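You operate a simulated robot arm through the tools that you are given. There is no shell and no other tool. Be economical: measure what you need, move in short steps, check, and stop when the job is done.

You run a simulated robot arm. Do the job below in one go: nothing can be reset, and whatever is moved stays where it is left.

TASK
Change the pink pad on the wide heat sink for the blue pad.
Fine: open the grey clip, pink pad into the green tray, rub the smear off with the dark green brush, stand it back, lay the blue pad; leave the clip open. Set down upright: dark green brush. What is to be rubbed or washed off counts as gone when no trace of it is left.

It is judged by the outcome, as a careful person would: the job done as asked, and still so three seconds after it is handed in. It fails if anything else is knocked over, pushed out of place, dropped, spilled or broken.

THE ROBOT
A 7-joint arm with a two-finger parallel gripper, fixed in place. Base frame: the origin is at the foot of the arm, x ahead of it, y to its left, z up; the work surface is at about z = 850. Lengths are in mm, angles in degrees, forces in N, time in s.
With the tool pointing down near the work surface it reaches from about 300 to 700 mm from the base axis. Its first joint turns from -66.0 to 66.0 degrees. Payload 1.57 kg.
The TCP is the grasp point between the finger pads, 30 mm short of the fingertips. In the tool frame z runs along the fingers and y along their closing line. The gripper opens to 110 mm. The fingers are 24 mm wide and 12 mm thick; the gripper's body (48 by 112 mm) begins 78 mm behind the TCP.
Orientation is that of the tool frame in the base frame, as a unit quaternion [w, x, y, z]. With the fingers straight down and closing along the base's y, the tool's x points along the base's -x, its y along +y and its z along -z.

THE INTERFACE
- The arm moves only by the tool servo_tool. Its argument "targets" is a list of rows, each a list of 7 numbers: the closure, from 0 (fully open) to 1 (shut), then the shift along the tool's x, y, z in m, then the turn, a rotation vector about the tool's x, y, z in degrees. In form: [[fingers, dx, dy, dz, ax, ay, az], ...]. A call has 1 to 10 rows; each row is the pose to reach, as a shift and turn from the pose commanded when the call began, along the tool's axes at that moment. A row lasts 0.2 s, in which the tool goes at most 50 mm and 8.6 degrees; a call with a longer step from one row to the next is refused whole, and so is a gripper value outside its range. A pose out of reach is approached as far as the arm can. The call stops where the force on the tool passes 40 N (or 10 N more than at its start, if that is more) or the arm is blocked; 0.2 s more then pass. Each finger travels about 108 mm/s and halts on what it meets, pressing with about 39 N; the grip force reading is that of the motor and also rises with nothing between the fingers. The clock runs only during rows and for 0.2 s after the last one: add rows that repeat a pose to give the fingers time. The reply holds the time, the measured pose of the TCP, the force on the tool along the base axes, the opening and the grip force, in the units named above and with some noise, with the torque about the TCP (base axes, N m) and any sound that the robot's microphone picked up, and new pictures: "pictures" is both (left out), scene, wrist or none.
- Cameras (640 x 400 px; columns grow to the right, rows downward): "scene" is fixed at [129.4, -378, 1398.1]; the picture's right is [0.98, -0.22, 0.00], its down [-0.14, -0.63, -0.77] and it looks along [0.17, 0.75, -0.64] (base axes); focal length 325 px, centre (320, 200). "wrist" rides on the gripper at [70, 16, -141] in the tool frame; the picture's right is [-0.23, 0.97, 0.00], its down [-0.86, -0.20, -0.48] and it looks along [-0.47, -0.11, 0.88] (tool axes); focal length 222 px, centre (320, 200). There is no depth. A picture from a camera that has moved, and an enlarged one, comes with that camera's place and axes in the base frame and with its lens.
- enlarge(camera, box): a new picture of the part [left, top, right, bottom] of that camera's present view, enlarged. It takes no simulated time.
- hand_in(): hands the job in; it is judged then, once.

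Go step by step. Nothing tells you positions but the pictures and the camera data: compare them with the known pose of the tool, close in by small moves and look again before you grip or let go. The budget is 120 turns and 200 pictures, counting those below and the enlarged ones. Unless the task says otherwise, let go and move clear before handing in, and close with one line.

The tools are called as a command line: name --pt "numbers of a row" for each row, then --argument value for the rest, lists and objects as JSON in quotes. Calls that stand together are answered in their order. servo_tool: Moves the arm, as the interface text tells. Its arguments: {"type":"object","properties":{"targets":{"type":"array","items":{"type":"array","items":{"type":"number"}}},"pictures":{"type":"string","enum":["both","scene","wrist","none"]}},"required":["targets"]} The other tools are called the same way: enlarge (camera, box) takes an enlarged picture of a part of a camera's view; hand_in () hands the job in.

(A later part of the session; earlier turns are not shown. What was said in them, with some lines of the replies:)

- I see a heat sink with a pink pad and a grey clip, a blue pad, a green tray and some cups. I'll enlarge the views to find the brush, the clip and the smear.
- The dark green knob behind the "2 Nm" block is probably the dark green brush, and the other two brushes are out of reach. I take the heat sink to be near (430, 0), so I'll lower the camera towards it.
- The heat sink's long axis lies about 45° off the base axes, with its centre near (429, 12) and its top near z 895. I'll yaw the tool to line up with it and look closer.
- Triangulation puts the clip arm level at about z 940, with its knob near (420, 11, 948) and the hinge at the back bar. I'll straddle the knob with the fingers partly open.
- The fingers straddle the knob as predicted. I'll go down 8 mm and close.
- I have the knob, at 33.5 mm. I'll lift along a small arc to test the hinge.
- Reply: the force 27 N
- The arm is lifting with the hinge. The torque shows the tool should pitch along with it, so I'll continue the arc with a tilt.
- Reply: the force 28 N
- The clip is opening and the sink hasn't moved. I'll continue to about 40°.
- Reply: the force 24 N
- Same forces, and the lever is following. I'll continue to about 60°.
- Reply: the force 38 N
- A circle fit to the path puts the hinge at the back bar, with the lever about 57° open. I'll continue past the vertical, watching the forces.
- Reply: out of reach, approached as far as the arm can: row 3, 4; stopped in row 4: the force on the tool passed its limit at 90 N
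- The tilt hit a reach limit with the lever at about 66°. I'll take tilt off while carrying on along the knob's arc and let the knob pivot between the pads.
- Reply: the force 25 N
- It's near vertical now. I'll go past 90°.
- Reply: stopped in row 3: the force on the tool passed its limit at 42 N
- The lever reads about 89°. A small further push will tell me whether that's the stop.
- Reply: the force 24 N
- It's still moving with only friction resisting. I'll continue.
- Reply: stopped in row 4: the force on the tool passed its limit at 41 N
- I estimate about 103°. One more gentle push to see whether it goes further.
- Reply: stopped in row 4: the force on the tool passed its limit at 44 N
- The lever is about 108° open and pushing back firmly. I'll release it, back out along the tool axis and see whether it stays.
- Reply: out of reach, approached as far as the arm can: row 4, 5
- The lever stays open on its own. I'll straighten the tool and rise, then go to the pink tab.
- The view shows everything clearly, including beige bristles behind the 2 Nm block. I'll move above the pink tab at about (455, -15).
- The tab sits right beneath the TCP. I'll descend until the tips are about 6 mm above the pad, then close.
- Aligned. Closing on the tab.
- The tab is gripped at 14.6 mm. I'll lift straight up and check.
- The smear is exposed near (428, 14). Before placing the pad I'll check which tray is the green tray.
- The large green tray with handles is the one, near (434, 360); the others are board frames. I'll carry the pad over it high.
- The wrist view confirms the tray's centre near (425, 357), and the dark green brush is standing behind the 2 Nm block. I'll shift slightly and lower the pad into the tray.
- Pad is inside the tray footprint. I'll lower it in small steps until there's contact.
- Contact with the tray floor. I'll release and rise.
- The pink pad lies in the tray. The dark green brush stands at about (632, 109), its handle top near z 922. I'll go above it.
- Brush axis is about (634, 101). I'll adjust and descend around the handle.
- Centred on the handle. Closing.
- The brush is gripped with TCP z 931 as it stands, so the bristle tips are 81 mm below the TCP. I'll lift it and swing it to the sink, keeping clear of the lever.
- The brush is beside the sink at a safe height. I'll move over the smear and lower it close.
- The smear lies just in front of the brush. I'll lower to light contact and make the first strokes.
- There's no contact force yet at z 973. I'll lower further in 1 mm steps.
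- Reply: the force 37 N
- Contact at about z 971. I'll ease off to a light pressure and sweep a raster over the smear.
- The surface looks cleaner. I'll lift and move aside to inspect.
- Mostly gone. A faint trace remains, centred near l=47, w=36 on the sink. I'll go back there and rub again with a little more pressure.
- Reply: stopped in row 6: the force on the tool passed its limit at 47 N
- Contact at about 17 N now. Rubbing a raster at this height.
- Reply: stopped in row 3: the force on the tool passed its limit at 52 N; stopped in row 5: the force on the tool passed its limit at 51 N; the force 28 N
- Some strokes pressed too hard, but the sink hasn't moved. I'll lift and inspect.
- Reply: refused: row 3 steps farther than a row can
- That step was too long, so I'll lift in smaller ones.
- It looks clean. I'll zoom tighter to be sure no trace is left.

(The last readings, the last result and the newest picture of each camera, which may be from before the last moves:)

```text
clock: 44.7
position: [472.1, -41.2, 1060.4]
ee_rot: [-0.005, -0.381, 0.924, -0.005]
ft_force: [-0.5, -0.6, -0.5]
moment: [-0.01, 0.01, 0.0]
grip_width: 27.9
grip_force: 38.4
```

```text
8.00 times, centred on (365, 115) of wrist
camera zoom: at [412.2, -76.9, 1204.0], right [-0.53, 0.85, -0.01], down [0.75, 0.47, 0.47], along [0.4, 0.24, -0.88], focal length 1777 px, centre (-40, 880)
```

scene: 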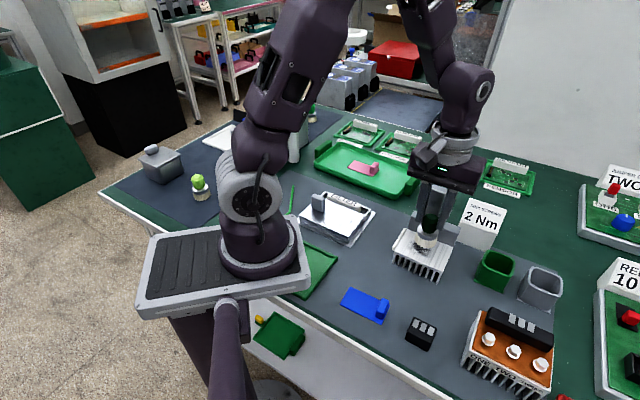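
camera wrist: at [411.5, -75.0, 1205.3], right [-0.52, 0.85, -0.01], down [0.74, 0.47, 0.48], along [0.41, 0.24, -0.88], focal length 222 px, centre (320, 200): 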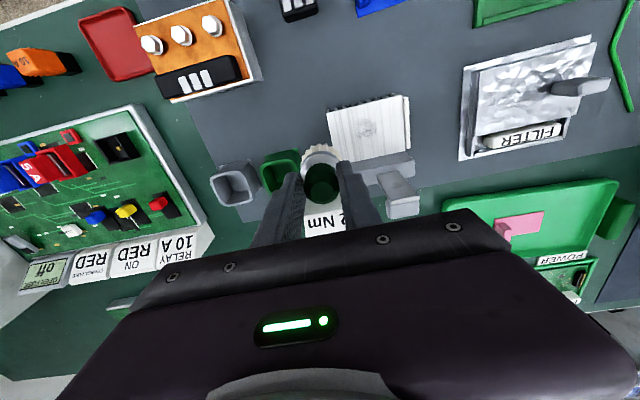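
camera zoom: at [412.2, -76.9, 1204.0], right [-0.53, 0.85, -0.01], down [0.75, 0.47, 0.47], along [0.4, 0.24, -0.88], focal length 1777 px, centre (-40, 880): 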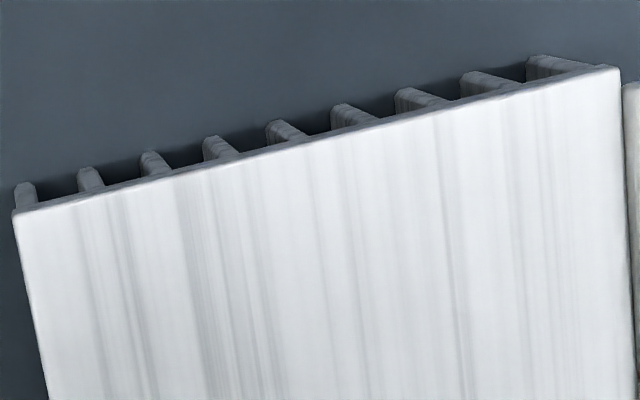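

The surface is clean. I'll carry the brush back to its spot at (634, 99).

servo_tool --pt "0.9 -0.04 -0.003 0 0 0 0" --pt "0.9 -0.083 -0.006 0 0 0 0" --pt "0.9 -0.126 -0.009 0 0 0 0" --pt "0.9 -0.17 -0.012 0 0 0 0" --pt "0.9 -0.2136 -0.016 0 0 0 0" --pt "0.9 -0.2136 -0.016 0.04 0 0 0" --pt "0.9 -0.2136 -0.016 0.08 0 0 0" --pt "0.9 -0.2136 -0.016 0.115 0 0 0" --pt "0.9 -0.2136 -0.016 0.115 0 0 0"

enlarge --camera "wrist" --box '[200, 80, 440, 230]'

```text
clock: 46.7
position: [631.9, 93.6, 944.7]
ee_rot: [-0.004, -0.382, 0.924, -0.006]
ft_force: [-0.3, -0.2, 0.0]
moment: [0.0, 0.01, -0.01]
grip_width: 28.3
grip_force: 37.7
camera wrist: at [571.7, 59.6, 1087.1], right [-0.53, 0.85, -0.01], down [0.75, 0.47, 0.47], along [0.4, 0.24, -0.88], focal length 222 px, centre (320, 200)
```

scene: 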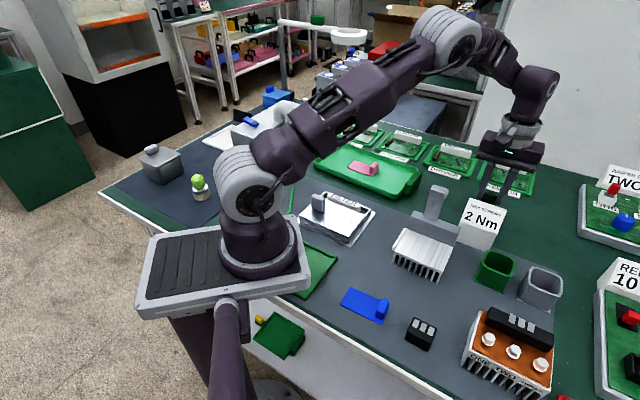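
wrist: 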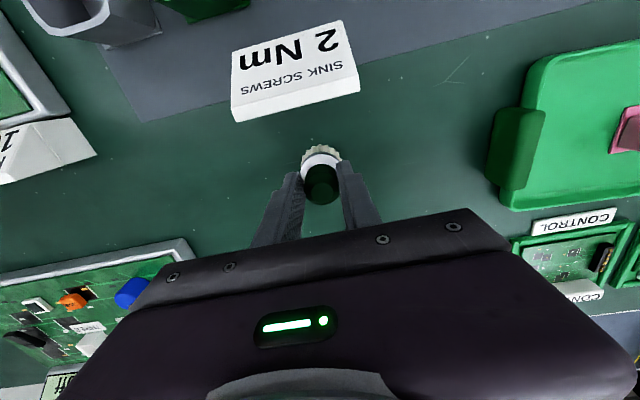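

```text
2.67 times, centred on (320, 155) of wrist
camera zoom: at [571.7, 59.6, 1087.1], right [-0.53, 0.85, -0.01], down [0.75, 0.47, 0.47], along [0.4, 0.24, -0.88], focal length 592 px, centre (320, 320)
```

zoom: 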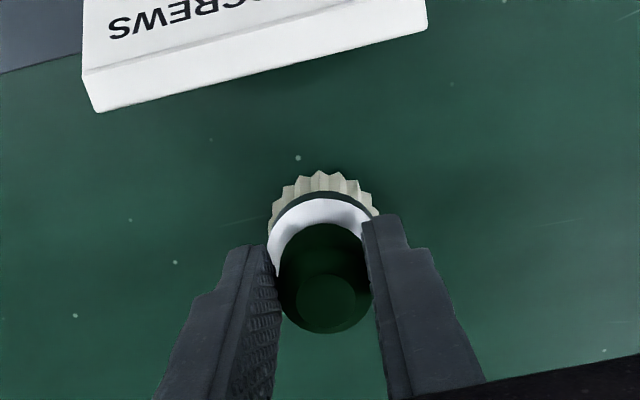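

Nearly over the original spot. A few mm of correction, then I'll lower to contact.

servo_tool --pt "0.9 -0.005 0.0018 0.006 0 0 0" --pt "0.9 -0.005 0.0018 0.011 0 0 0" --pt "0.9 -0.005 0.0018 0.013 0 0 0" --pt "0.9 -0.005 0.0018 0.0145 0 0 0" --pictures "none"

```text
clock: 47.7
position: [635.2, 100.6, 930.9]
ee_rot: [-0.003, -0.382, 0.924, -0.006]
ft_force: [-13.2, -3.0, 38.1]
moment: [0.55, 0.69, 0.21]
grip_width: 28.1
grip_force: 38.4
```

On the table with 38 N. I'll ease up 1.3 mm and release slowly.

servo_tool --pt "0.9 0 0 -0.0013 0 0 0" --pt "0.9 0 0 -0.0013 0 0 0" --pictures "none"

servo_tool --pt "0.7 0 0 0 0 0 0" --pt "0.55 0 0 0 0 0 0" --pt "0.45 0 0 0 0 0 0" --pt "0.45 0 0 -0.02 0 0 0" --pt "0.45 0 0 -0.06 0 0 0" --pt "0.45 0 0 -0.1 0 0 0" --pt "0.45 0 0 -0.1 0 0 0"

enlarge --camera "wrist" --box '[200, 80, 440, 230]'

```text
clock: 48.3
position: [635.2, 100.4, 930.7]
ee_rot: [-0.002, -0.382, 0.924, -0.006]
ft_force: [-6.9, -1.2, 35.0]
moment: [0.53, 0.08, 0.09]
grip_width: 28.3
grip_force: 38.4
```

```text
clock: 49.9
position: [637.9, 100.0, 1030.9]
ee_rot: [-0.005, -0.382, 0.924, -0.005]
ft_force: [1.1, 0.0, 0.1]
moment: [-0.05, 0.0, -0.01]
grip_width: 60.4
grip_force: 0.1
camera wrist: at [577.4, 64.3, 1173.5], right [-0.53, 0.85, -0.01], down [0.75, 0.47, 0.47], along [0.4, 0.24, -0.88], focal length 222 px, centre (320, 200)
```

scene: 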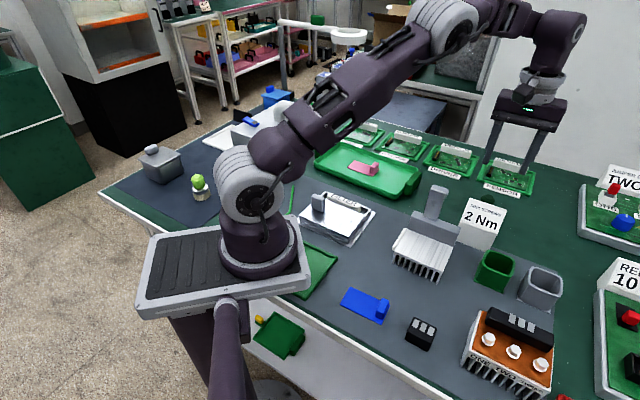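
wrist: 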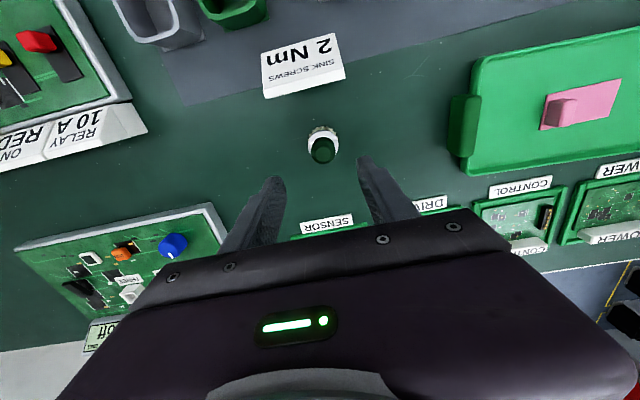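

```text
2.67 times, centred on (320, 155) of wrist
camera zoom: at [577.4, 64.3, 1173.5], right [-0.53, 0.85, -0.01], down [0.75, 0.47, 0.47], along [0.4, 0.24, -0.88], focal length 592 px, centre (320, 320)
```

zoom: 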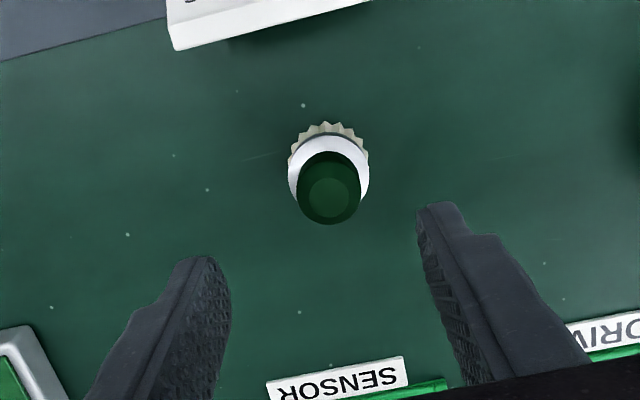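

The brush stands upright in its place. Next is the blue pad, whose tab I take to be near (313, -84). I'll travel high towards it.

servo_tool --pt "0.45 0.012 0.003 -0.04 0 0 0" --pt "0.45 0.055 0.014 -0.045 0 0 0" --pt "0.45 0.1 0.027 -0.045 0 0 0" --pt "0.45 0.145 0.04 -0.045 0 0 0" --pt "0.45 0.19 0.053 -0.045 0 0 0" --pt "0.45 0.235 0.066 -0.045 0 0 0" --pt "0.45 0.28 0.078 -0.045 0 0 0" --pt "0.45 0.325 0.09 -0.045 0 0 0" --pt "0.45 0.36 0.0997 -0.045 -0.3 -0.75 -3" --pt "0.45 0.36 0.0997 -0.045 -0.3 -0.75 -3"

```text
clock: 52.1
position: [313.1, -81.4, 1080.1]
ee_rot: [0.001, -0.406, 0.914, -0.002]
ft_force: [-0.6, 0.6, -0.2]
moment: [0.02, 0.0, -0.01]
grip_width: 60.7
grip_force: 0.1
camera wrist: at [254.5, -121.1, 1222.0], right [-0.57, 0.82, 0.0], down [0.72, 0.5, 0.48], along [0.39, 0.27, -0.88], focal length 222 px, centre (320, 200)
```

scene: 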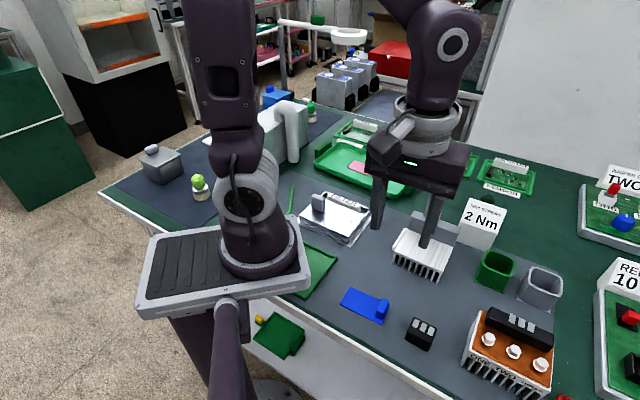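
wrist: 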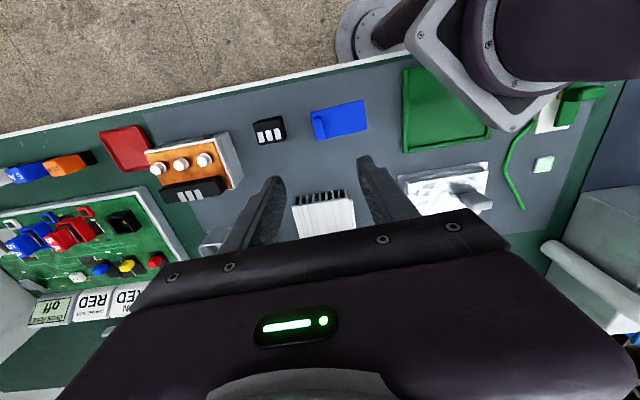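

Blue pad is clearly visible. I'll zoom for its angle and position.

enlarge --camera "wrist" --box '[280, 80, 400, 160]'

enlarge --camera "scene" --box '[320, 270, 420, 340]'

```text
5.00 times, centred on (340, 120) of wrist
camera zoom: at [254.5, -121.1, 1222.0], right [-0.57, 0.82, 0.0], down [0.72, 0.5, 0.48], along [0.39, 0.27, -0.88], focal length 1111 px, centre (220, 600)
```

zoom: 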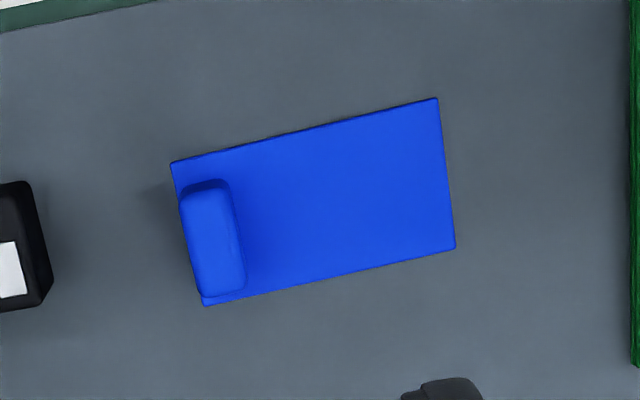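

```text
5.71 times, centred on (370, 305) of scene
camera zoom: at [129.4, -378.0, 1398.1], right [0.98, -0.22, 0.0], down [-0.14, -0.63, -0.77], along [0.17, 0.75, -0.64], focal length 1856 px, centre (34, -400)
```

zoom: 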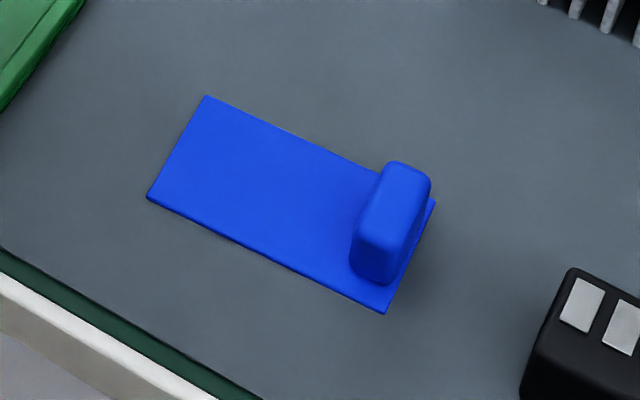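

The blue pad's axis matches the tool yaw, with the tab at about (307, -86). I'll move over it and descend partway.

servo_tool --pt "0.55 0.0079 0.0011 0.03 0 0 0" --pt "0.55 0.0079 0.0011 0.07 0 0 0" --pt "0.55 0.0079 0.0011 0.11 0 0 0" --pt "0.55 0.0079 0.0011 0.15 0 0 0" --pt "0.55 0.0079 0.0011 0.15 0 0 0" --pictures "wrist"

enlarge --camera "wrist" --box '[200, 80, 440, 230]'

enlarge --camera "scene" --box '[310, 240, 430, 340]'

```text
clock: 53.3
position: [304.8, -86.0, 927.1]
ee_rot: [-0.001, -0.406, 0.914, -0.001]
ft_force: [0.1, -0.3, -0.2]
moment: [0.0, -0.02, 0.02]
grip_width: 49.6
grip_force: 0.1
camera wrist: at [246.2, -125.1, 1069.3], right [-0.57, 0.82, 0.0], down [0.72, 0.5, 0.48], along [0.39, 0.27, -0.88], focal length 222 px, centre (320, 200)
```

wrist: 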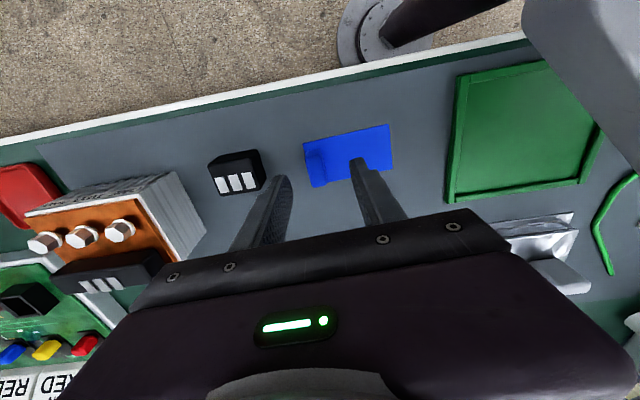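

```text
2.67 times, centred on (320, 155) of wrist
camera zoom: at [246.2, -125.1, 1069.3], right [-0.57, 0.82, 0.0], down [0.72, 0.5, 0.48], along [0.39, 0.27, -0.88], focal length 592 px, centre (320, 320)
```

zoom: 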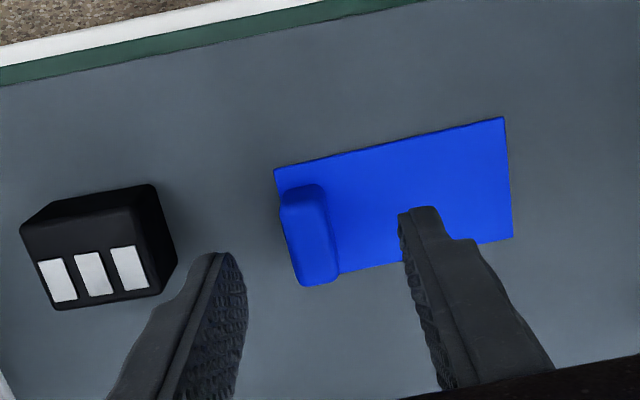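

```text
4.00 times, centred on (370, 290) of scene
camera zoom: at [129.4, -378.0, 1398.1], right [0.98, -0.22, 0.0], down [-0.14, -0.63, -0.77], along [0.17, 0.75, -0.64], focal length 1299 px, centre (120, -160)
```

zoom: 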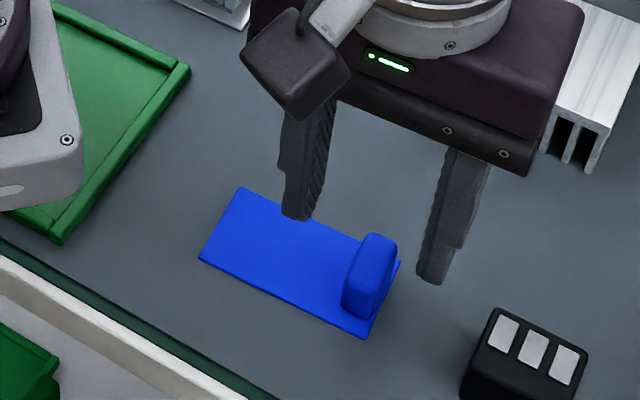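

Tab at (308, -86.5). I'll shift 3 mm, narrow the opening to clear the black block, and descend.

servo_tool --pt "0.66 -0.0013 -0.0029 0 0 0 0" --pt "0.66 -0.0013 -0.0029 0.015 0 0 0" --pt "0.66 -0.0013 -0.0029 0.03 0 0 0" --pt "0.66 -0.0013 -0.0029 0.036 0 0 0" --pt "0.66 -0.0013 -0.0029 0.036 0 0 0" --pictures "none"

enlarge --camera "wrist" --box '[200, 80, 440, 230]'

enlarge --camera "scene" --box '[310, 240, 430, 340]'

```text
clock: 54.5
position: [308.5, -86.0, 891.9]
ee_rot: [0.0, -0.406, 0.914, 0.0]
ft_force: [0.0, 0.1, 0.2]
moment: [0.03, 0.01, 0.0]
grip_width: 37.7
grip_force: 0.1
```

```text
2.67 times, centred on (320, 155) of wrist
camera zoom: at [249.0, -126.9, 1034.2], right [-0.57, 0.82, 0.0], down [0.72, 0.5, 0.48], along [0.39, 0.27, -0.88], focal length 592 px, centre (320, 320)
```

zoom: 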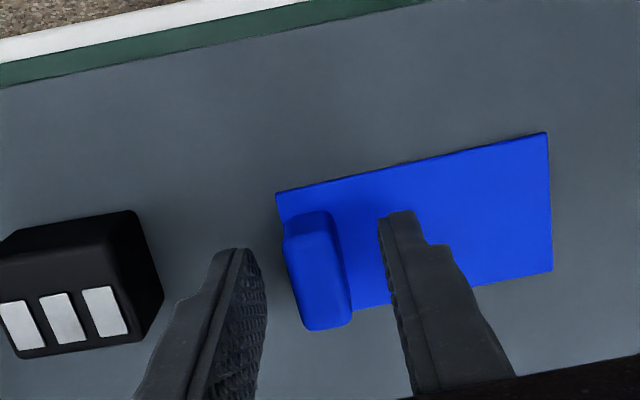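

```text
4.00 times, centred on (370, 290) of scene
camera zoom: at [129.4, -378.0, 1398.1], right [0.98, -0.22, 0.0], down [-0.14, -0.63, -0.77], along [0.17, 0.75, -0.64], focal length 1299 px, centre (120, -160)
```

zoom: 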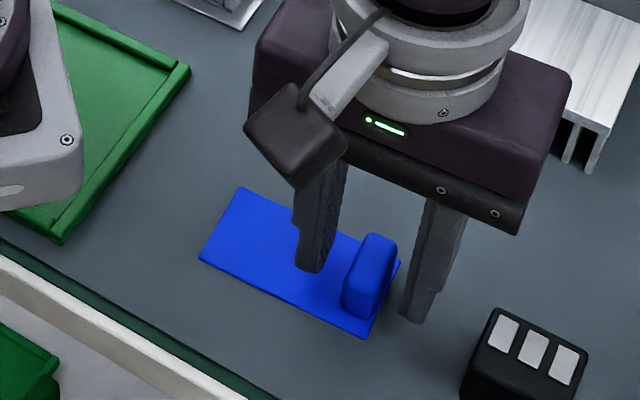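

Well placed around the tab. I'll close, then lift.

servo_tool --pt "0.8 0 0 0 0 0 0" --pt "0.9 0 0 0 0 0 0" --pt "0.95 0 0 0 0 0 0" --pt "0.95 0 0 0 0 0 0" --pictures "none"

servo_tool --pt "0.95 0 0 -0.01 0 0 0" --pt "0.95 0 0 -0.04 0 0 0" --pt "0.95 0 0 -0.08 0 0 0" --pt "0.95 0 0 -0.12 0 0 0" --pt "0.95 0 0 -0.12 0 0 0" --pictures "wrist"

enlarge --camera "wrist" --box '[200, 80, 440, 230]'

```text
clock: 55.5
position: [306.9, -87.1, 892.1]
ee_rot: [0.001, -0.406, 0.914, 0.0]
ft_force: [0.1, -0.2, 0.3]
moment: [0.0, -0.01, -0.02]
grip_width: 14.6
grip_force: 30.2
```

```text
clock: 56.7
position: [306.4, -89.1, 1014.0]
ee_rot: [0.0, -0.406, 0.914, -0.002]
ft_force: [0.1, 0.7, 0.7]
moment: [0.0, -0.02, -0.01]
grip_width: 14.6
grip_force: 30.6
camera wrist: at [248.4, -129.2, 1156.2], right [-0.57, 0.82, 0.0], down [0.72, 0.5, 0.48], along [0.39, 0.27, -0.88], focal length 222 px, centre (320, 200)
```

wrist: 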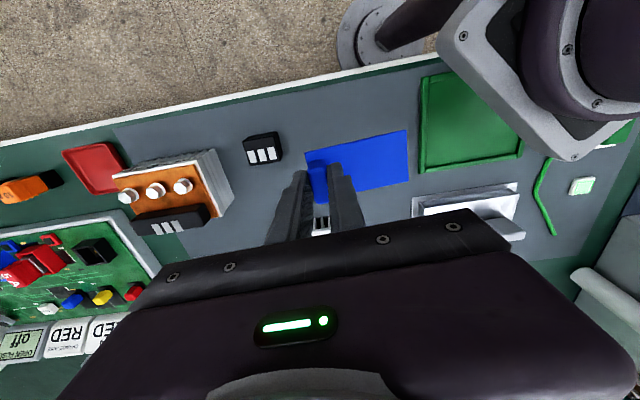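

```text
2.67 times, centred on (320, 155) of wrist
camera zoom: at [248.4, -129.2, 1156.2], right [-0.57, 0.82, 0.0], down [0.72, 0.5, 0.48], along [0.39, 0.27, -0.88], focal length 592 px, centre (320, 320)
```

zoom: 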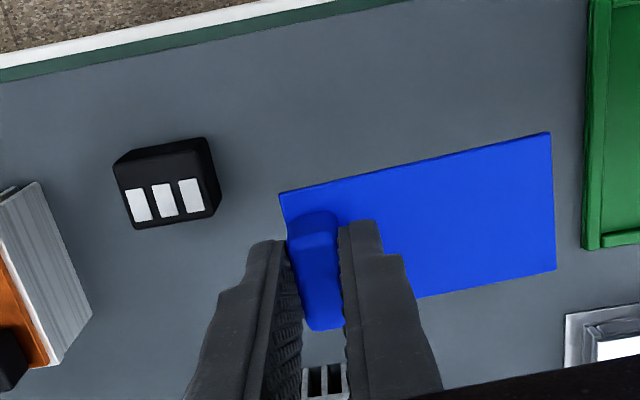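

The blue pad is held just as the pink one was. I'll carry it above the sink, turning 3° to align.

servo_tool --pt "0.95 -0.04 -0.015 0 0 0 1" --pt "0.95 -0.08 -0.03 0 0 0 2" --pt "0.95 -0.12 -0.045 0 0 0 3" --pt "0.95 -0.1549 -0.0595 0 0 0 3" --pt "0.95 -0.1549 -0.0595 0.03 0 0 3" --pt "0.95 -0.1549 -0.0595 0.05 0 0 3" --pt "0.95 -0.1549 -0.0595 0.05 0 0 3" --pictures "wrist"

enlarge --camera "wrist" --box '[200, 80, 440, 230]'

enlarge --camera "scene" --box '[380, 180, 490, 290]'

```text
clock: 58.3
position: [457.1, -13.4, 962.2]
ee_rot: [0.001, -0.382, 0.924, 0.0]
ft_force: [-0.1, -0.5, -0.5]
moment: [-0.02, 0.01, 0.01]
grip_width: 14.6
grip_force: 30.1
camera wrist: at [395.4, -50.4, 1105.0], right [-0.53, 0.85, 0.0], down [0.75, 0.46, 0.48], along [0.41, 0.25, -0.88], focal length 222 px, centre (320, 200)
```

wrist: 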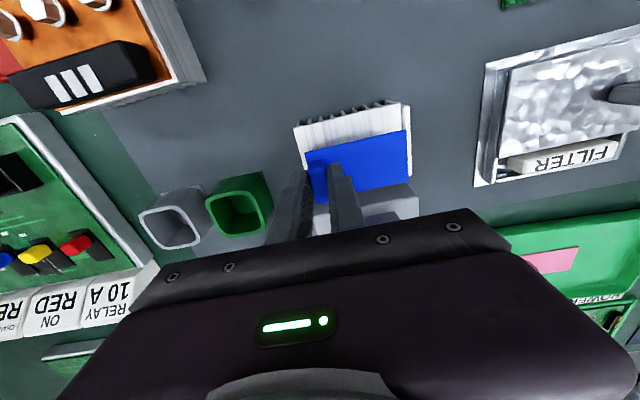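

```text
2.67 times, centred on (320, 155) of wrist
camera zoom: at [395.4, -50.4, 1105.0], right [-0.53, 0.85, 0.0], down [0.75, 0.46, 0.48], along [0.41, 0.25, -0.88], focal length 592 px, centre (320, 320)
```

zoom: 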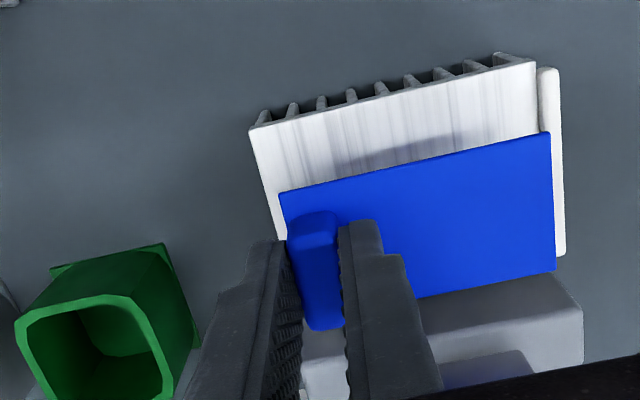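

```text
3.64 times, centred on (435, 235) of scene
camera zoom: at [129.4, -378.0, 1398.1], right [0.98, -0.22, 0.0], down [-0.14, -0.63, -0.77], along [0.17, 0.75, -0.64], focal length 1181 px, centre (-98, 73)
```

zoom: 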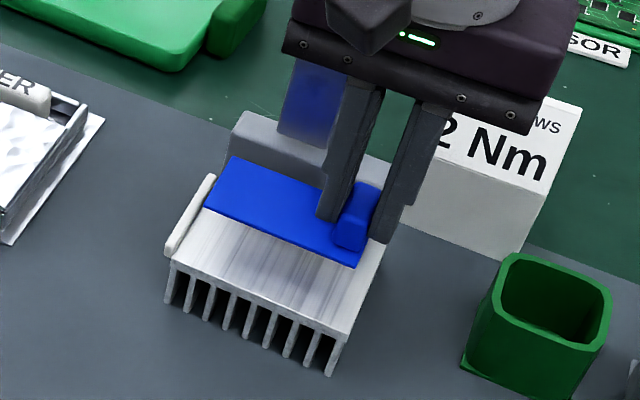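

Aligned above the sink. I'll correct by about 1 mm and lower gently to contact, expected near z 932.

servo_tool --pt "0.95 0.0012 0.0014 0.01 0 0 0" --pt "0.95 0.0012 0.0014 0.02 0 0 0" --pt "0.95 0.0012 0.0014 0.026 0 0 0" --pt "0.95 0.0012 0.0014 0.028 0 0 0" --pt "0.95 0.0012 0.0014 0.0295 0 0 0" --pictures "none"

enlarge --camera "wrist" --box '[200, 80, 440, 230]'

enlarge --camera "scene" --box '[385, 210, 465, 290]'

```text
clock: 59.5
position: [452.9, -11.6, 932.1]
ee_rot: [0.0, -0.382, 0.924, 0.0]
ft_force: [-0.4, 0.6, -0.6]
moment: [0.05, 0.03, 0.02]
grip_width: 14.6
grip_force: 31.0
```

```text
2.67 times, centred on (320, 155) of wrist
camera zoom: at [392.5, -49.1, 1075.8], right [-0.53, 0.85, 0.0], down [0.75, 0.46, 0.48], along [0.41, 0.25, -0.88], focal length 592 px, centre (320, 320)
```

zoom: 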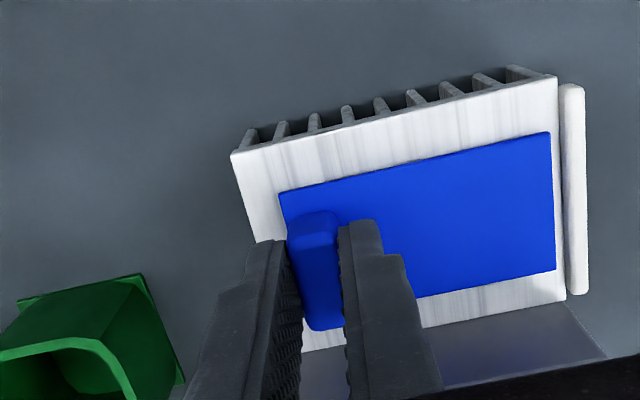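

```text
5.00 times, centred on (425, 250) of scene
camera zoom: at [129.4, -378.0, 1398.1], right [0.98, -0.22, 0.0], down [-0.14, -0.63, -0.77], along [0.17, 0.75, -0.64], focal length 1624 px, centre (-205, -50)
```

zoom: 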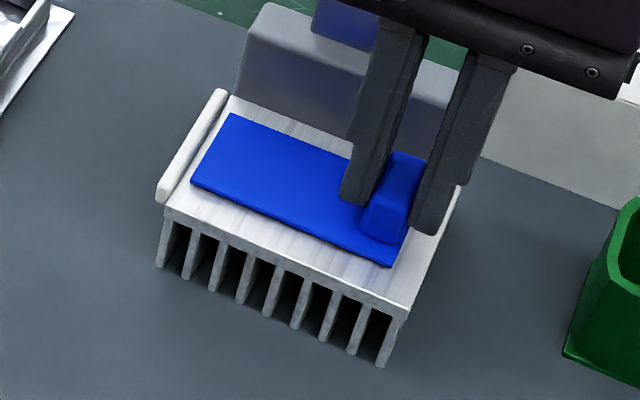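

The pad sits about 4 mm too far towards the label end. I'll raise slightly, shift, and lower again.

servo_tool --pt "0.95 0 0 -0.004 0 0 0" --pt "0.95 -0.0013 -0.004 -0.004 0 0 0" --pt "0.95 -0.0013 -0.004 -0.004 0 0 0" --pt "0.95 -0.0013 -0.004 0 0 0 0" --pt "0.95 -0.0013 -0.004 0.001 0 0 0" --pictures "none"

enlarge --camera "wrist" --box '[200, 80, 440, 230]'

enlarge --camera "scene" --box '[385, 210, 465, 290]'

```text
clock: 60.7
position: [457.1, -14.5, 932.0]
ee_rot: [0.0, -0.382, 0.924, -0.001]
ft_force: [-0.3, 1.1, 0.1]
moment: [0.0, -0.01, 0.0]
grip_width: 14.4
grip_force: 30.6
```

```text
2.67 times, centred on (320, 155) of wrist
camera zoom: at [396.8, -51.1, 1074.7], right [-0.53, 0.85, 0.0], down [0.75, 0.46, 0.48], along [0.41, 0.25, -0.88], focal length 592 px, centre (320, 320)
```

zoom: 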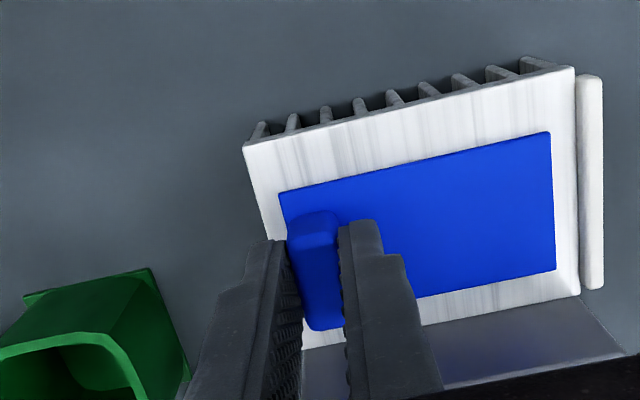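

```text
5.00 times, centred on (425, 250) of scene
camera zoom: at [129.4, -378.0, 1398.1], right [0.98, -0.22, 0.0], down [-0.14, -0.63, -0.77], along [0.17, 0.75, -0.64], focal length 1624 px, centre (-205, -50)
```

zoom: 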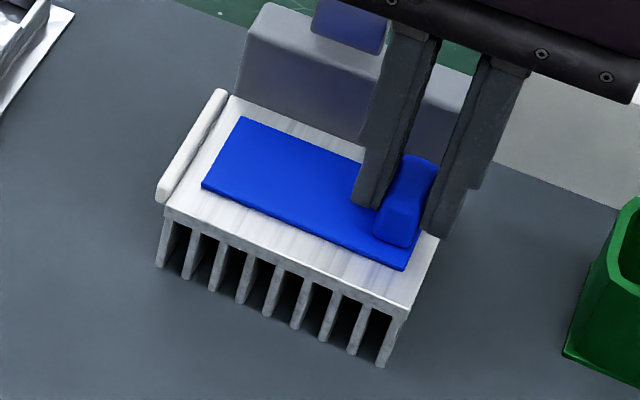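

Placement now matches the original pad's position. I'll lower to contact.

servo_tool --pt "0.95 0.001 0 0.001 0 0 0" --pt "0.95 0.001 0 0.002 0 0 0" --pt "0.95 0.001 0 0.003 0 0 0" --pictures "none"

```text
clock: 61.5
position: [457.8, -16.3, 930.7]
ee_rot: [0.001, -0.383, 0.924, -0.002]
ft_force: [-4.3, 1.1, 12.8]
moment: [0.01, 0.23, -0.02]
grip_width: 14.8
grip_force: 29.9
stopped in row 3: the force on the tool passed its limit at 45 N (the readings are from after the stop); the commanded pose is now the measured one
```

In contact. I'll check the position before releasing.

enlarge --camera "wrist" --box '[200, 80, 440, 230]'

enlarge --camera "scene" --box '[385, 210, 465, 290]'

```text
2.67 times, centred on (320, 155) of wrist
camera zoom: at [396.6, -52.0, 1073.8], right [-0.53, 0.85, 0.0], down [0.74, 0.46, 0.48], along [0.41, 0.25, -0.88], focal length 592 px, centre (320, 320)
```

zoom: 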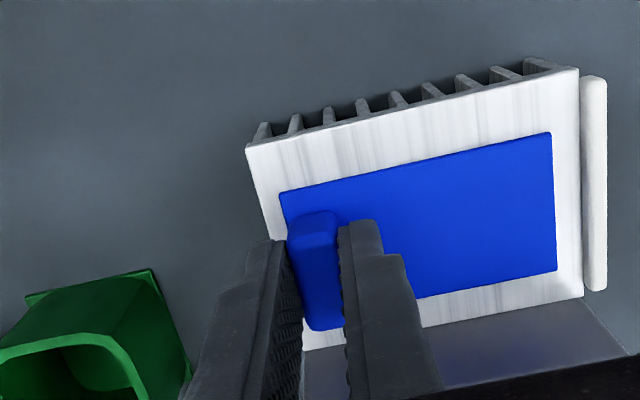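

```text
5.00 times, centred on (425, 250) of scene
camera zoom: at [129.1, -378.0, 1398.1], right [0.98, -0.22, 0.0], down [-0.14, -0.63, -0.77], along [0.17, 0.75, -0.64], focal length 1624 px, centre (-205, -50)
```

zoom: 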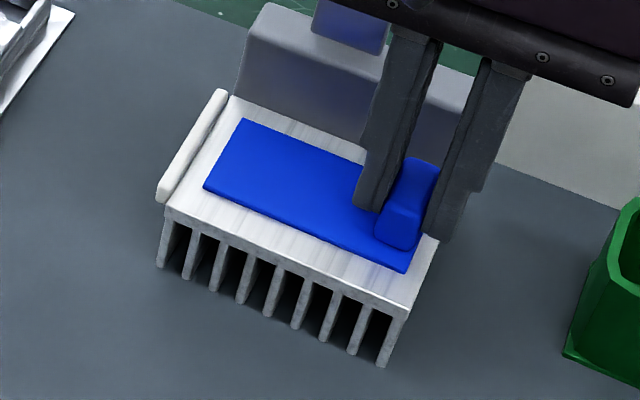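

Good position. I'll release and rise straight up.

servo_tool --pt "0.95 0 0.0006 -0.0005 0 0 0" --pt "0.85 0 0.0006 -0.0005 0 0 0" --pt "0.75 0 0.0006 -0.0005 0 0 0" --pt "0.68 0 0.0006 -0.0005 0 0 0" --pt "0.68 0 0.0006 -0.02 0 0 0" --pt "0.6 0 0 -0.06 0 0 0" --pt "0.6 0 0 -0.1 0 0 0" --pt "0.6 0 0 -0.14 0 0 0" --pt "0.6 0 0 -0.14 0 0 0"

enlarge --camera "scene" --box '[380, 170, 500, 290]'

enlarge --camera "wrist" --box '[200, 60, 440, 210]'

```text
clock: 63.5
position: [458.6, -15.6, 1072.2]
ee_rot: [0.002, -0.383, 0.924, -0.001]
ft_force: [-0.3, -0.8, -0.1]
moment: [0.01, 0.03, -0.01]
grip_width: 44.0
grip_force: 0.0
camera wrist: at [397.6, -52.6, 1214.4], right [-0.53, 0.85, 0.0], down [0.74, 0.46, 0.48], along [0.41, 0.25, -0.88], focal length 222 px, centre (320, 200)
```

scene: 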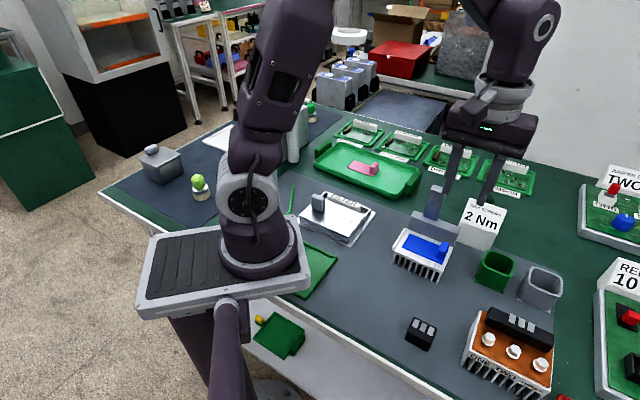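
wrist: 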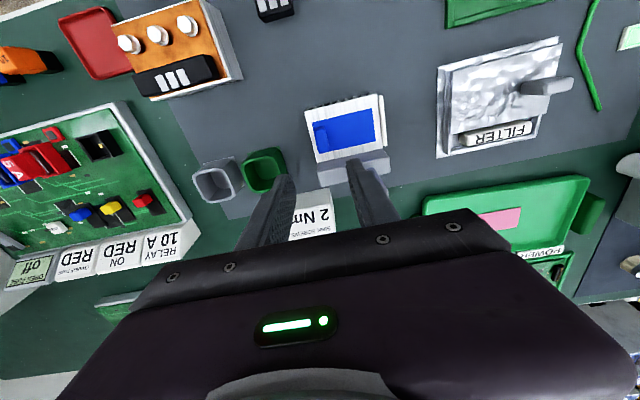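

```text
3.33 times, centred on (440, 230) of scene
camera zoom: at [129.4, -378.0, 1398.1], right [0.98, -0.22, 0.0], down [-0.14, -0.63, -0.77], along [0.17, 0.75, -0.64], focal length 1082 px, centre (-80, 100)
```

zoom: 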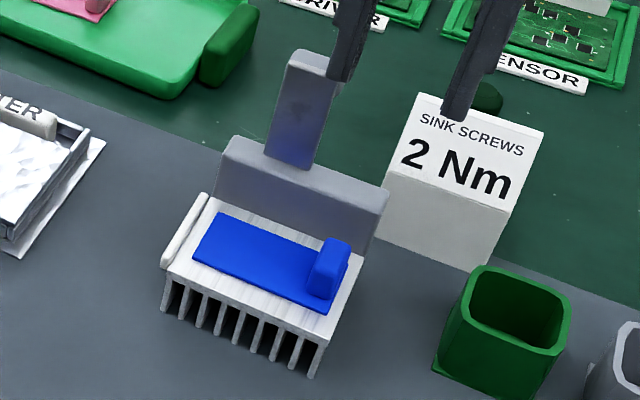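

```text
2.67 times, centred on (320, 135) of wrist
camera zoom: at [397.6, -52.6, 1214.4], right [-0.53, 0.85, 0.0], down [0.74, 0.46, 0.48], along [0.41, 0.25, -0.88], focal length 592 px, centre (320, 373)
```

zoom: 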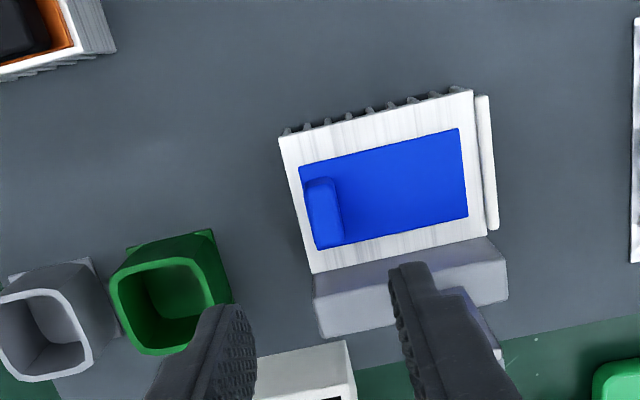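

The blue pad is centred on the clean sink with the clip open. The pink pad is in the tray, the brush stands in its place, and the arm is clear, so I'm handing in.

hand_in

```text
The job is handed in.
```

The pads are swapped: the pink pad is in the green tray, the smear is rubbed off, and the blue pad lies on the heat sink. The grey clip is left open, and the dark green brush stands upright back in its place.
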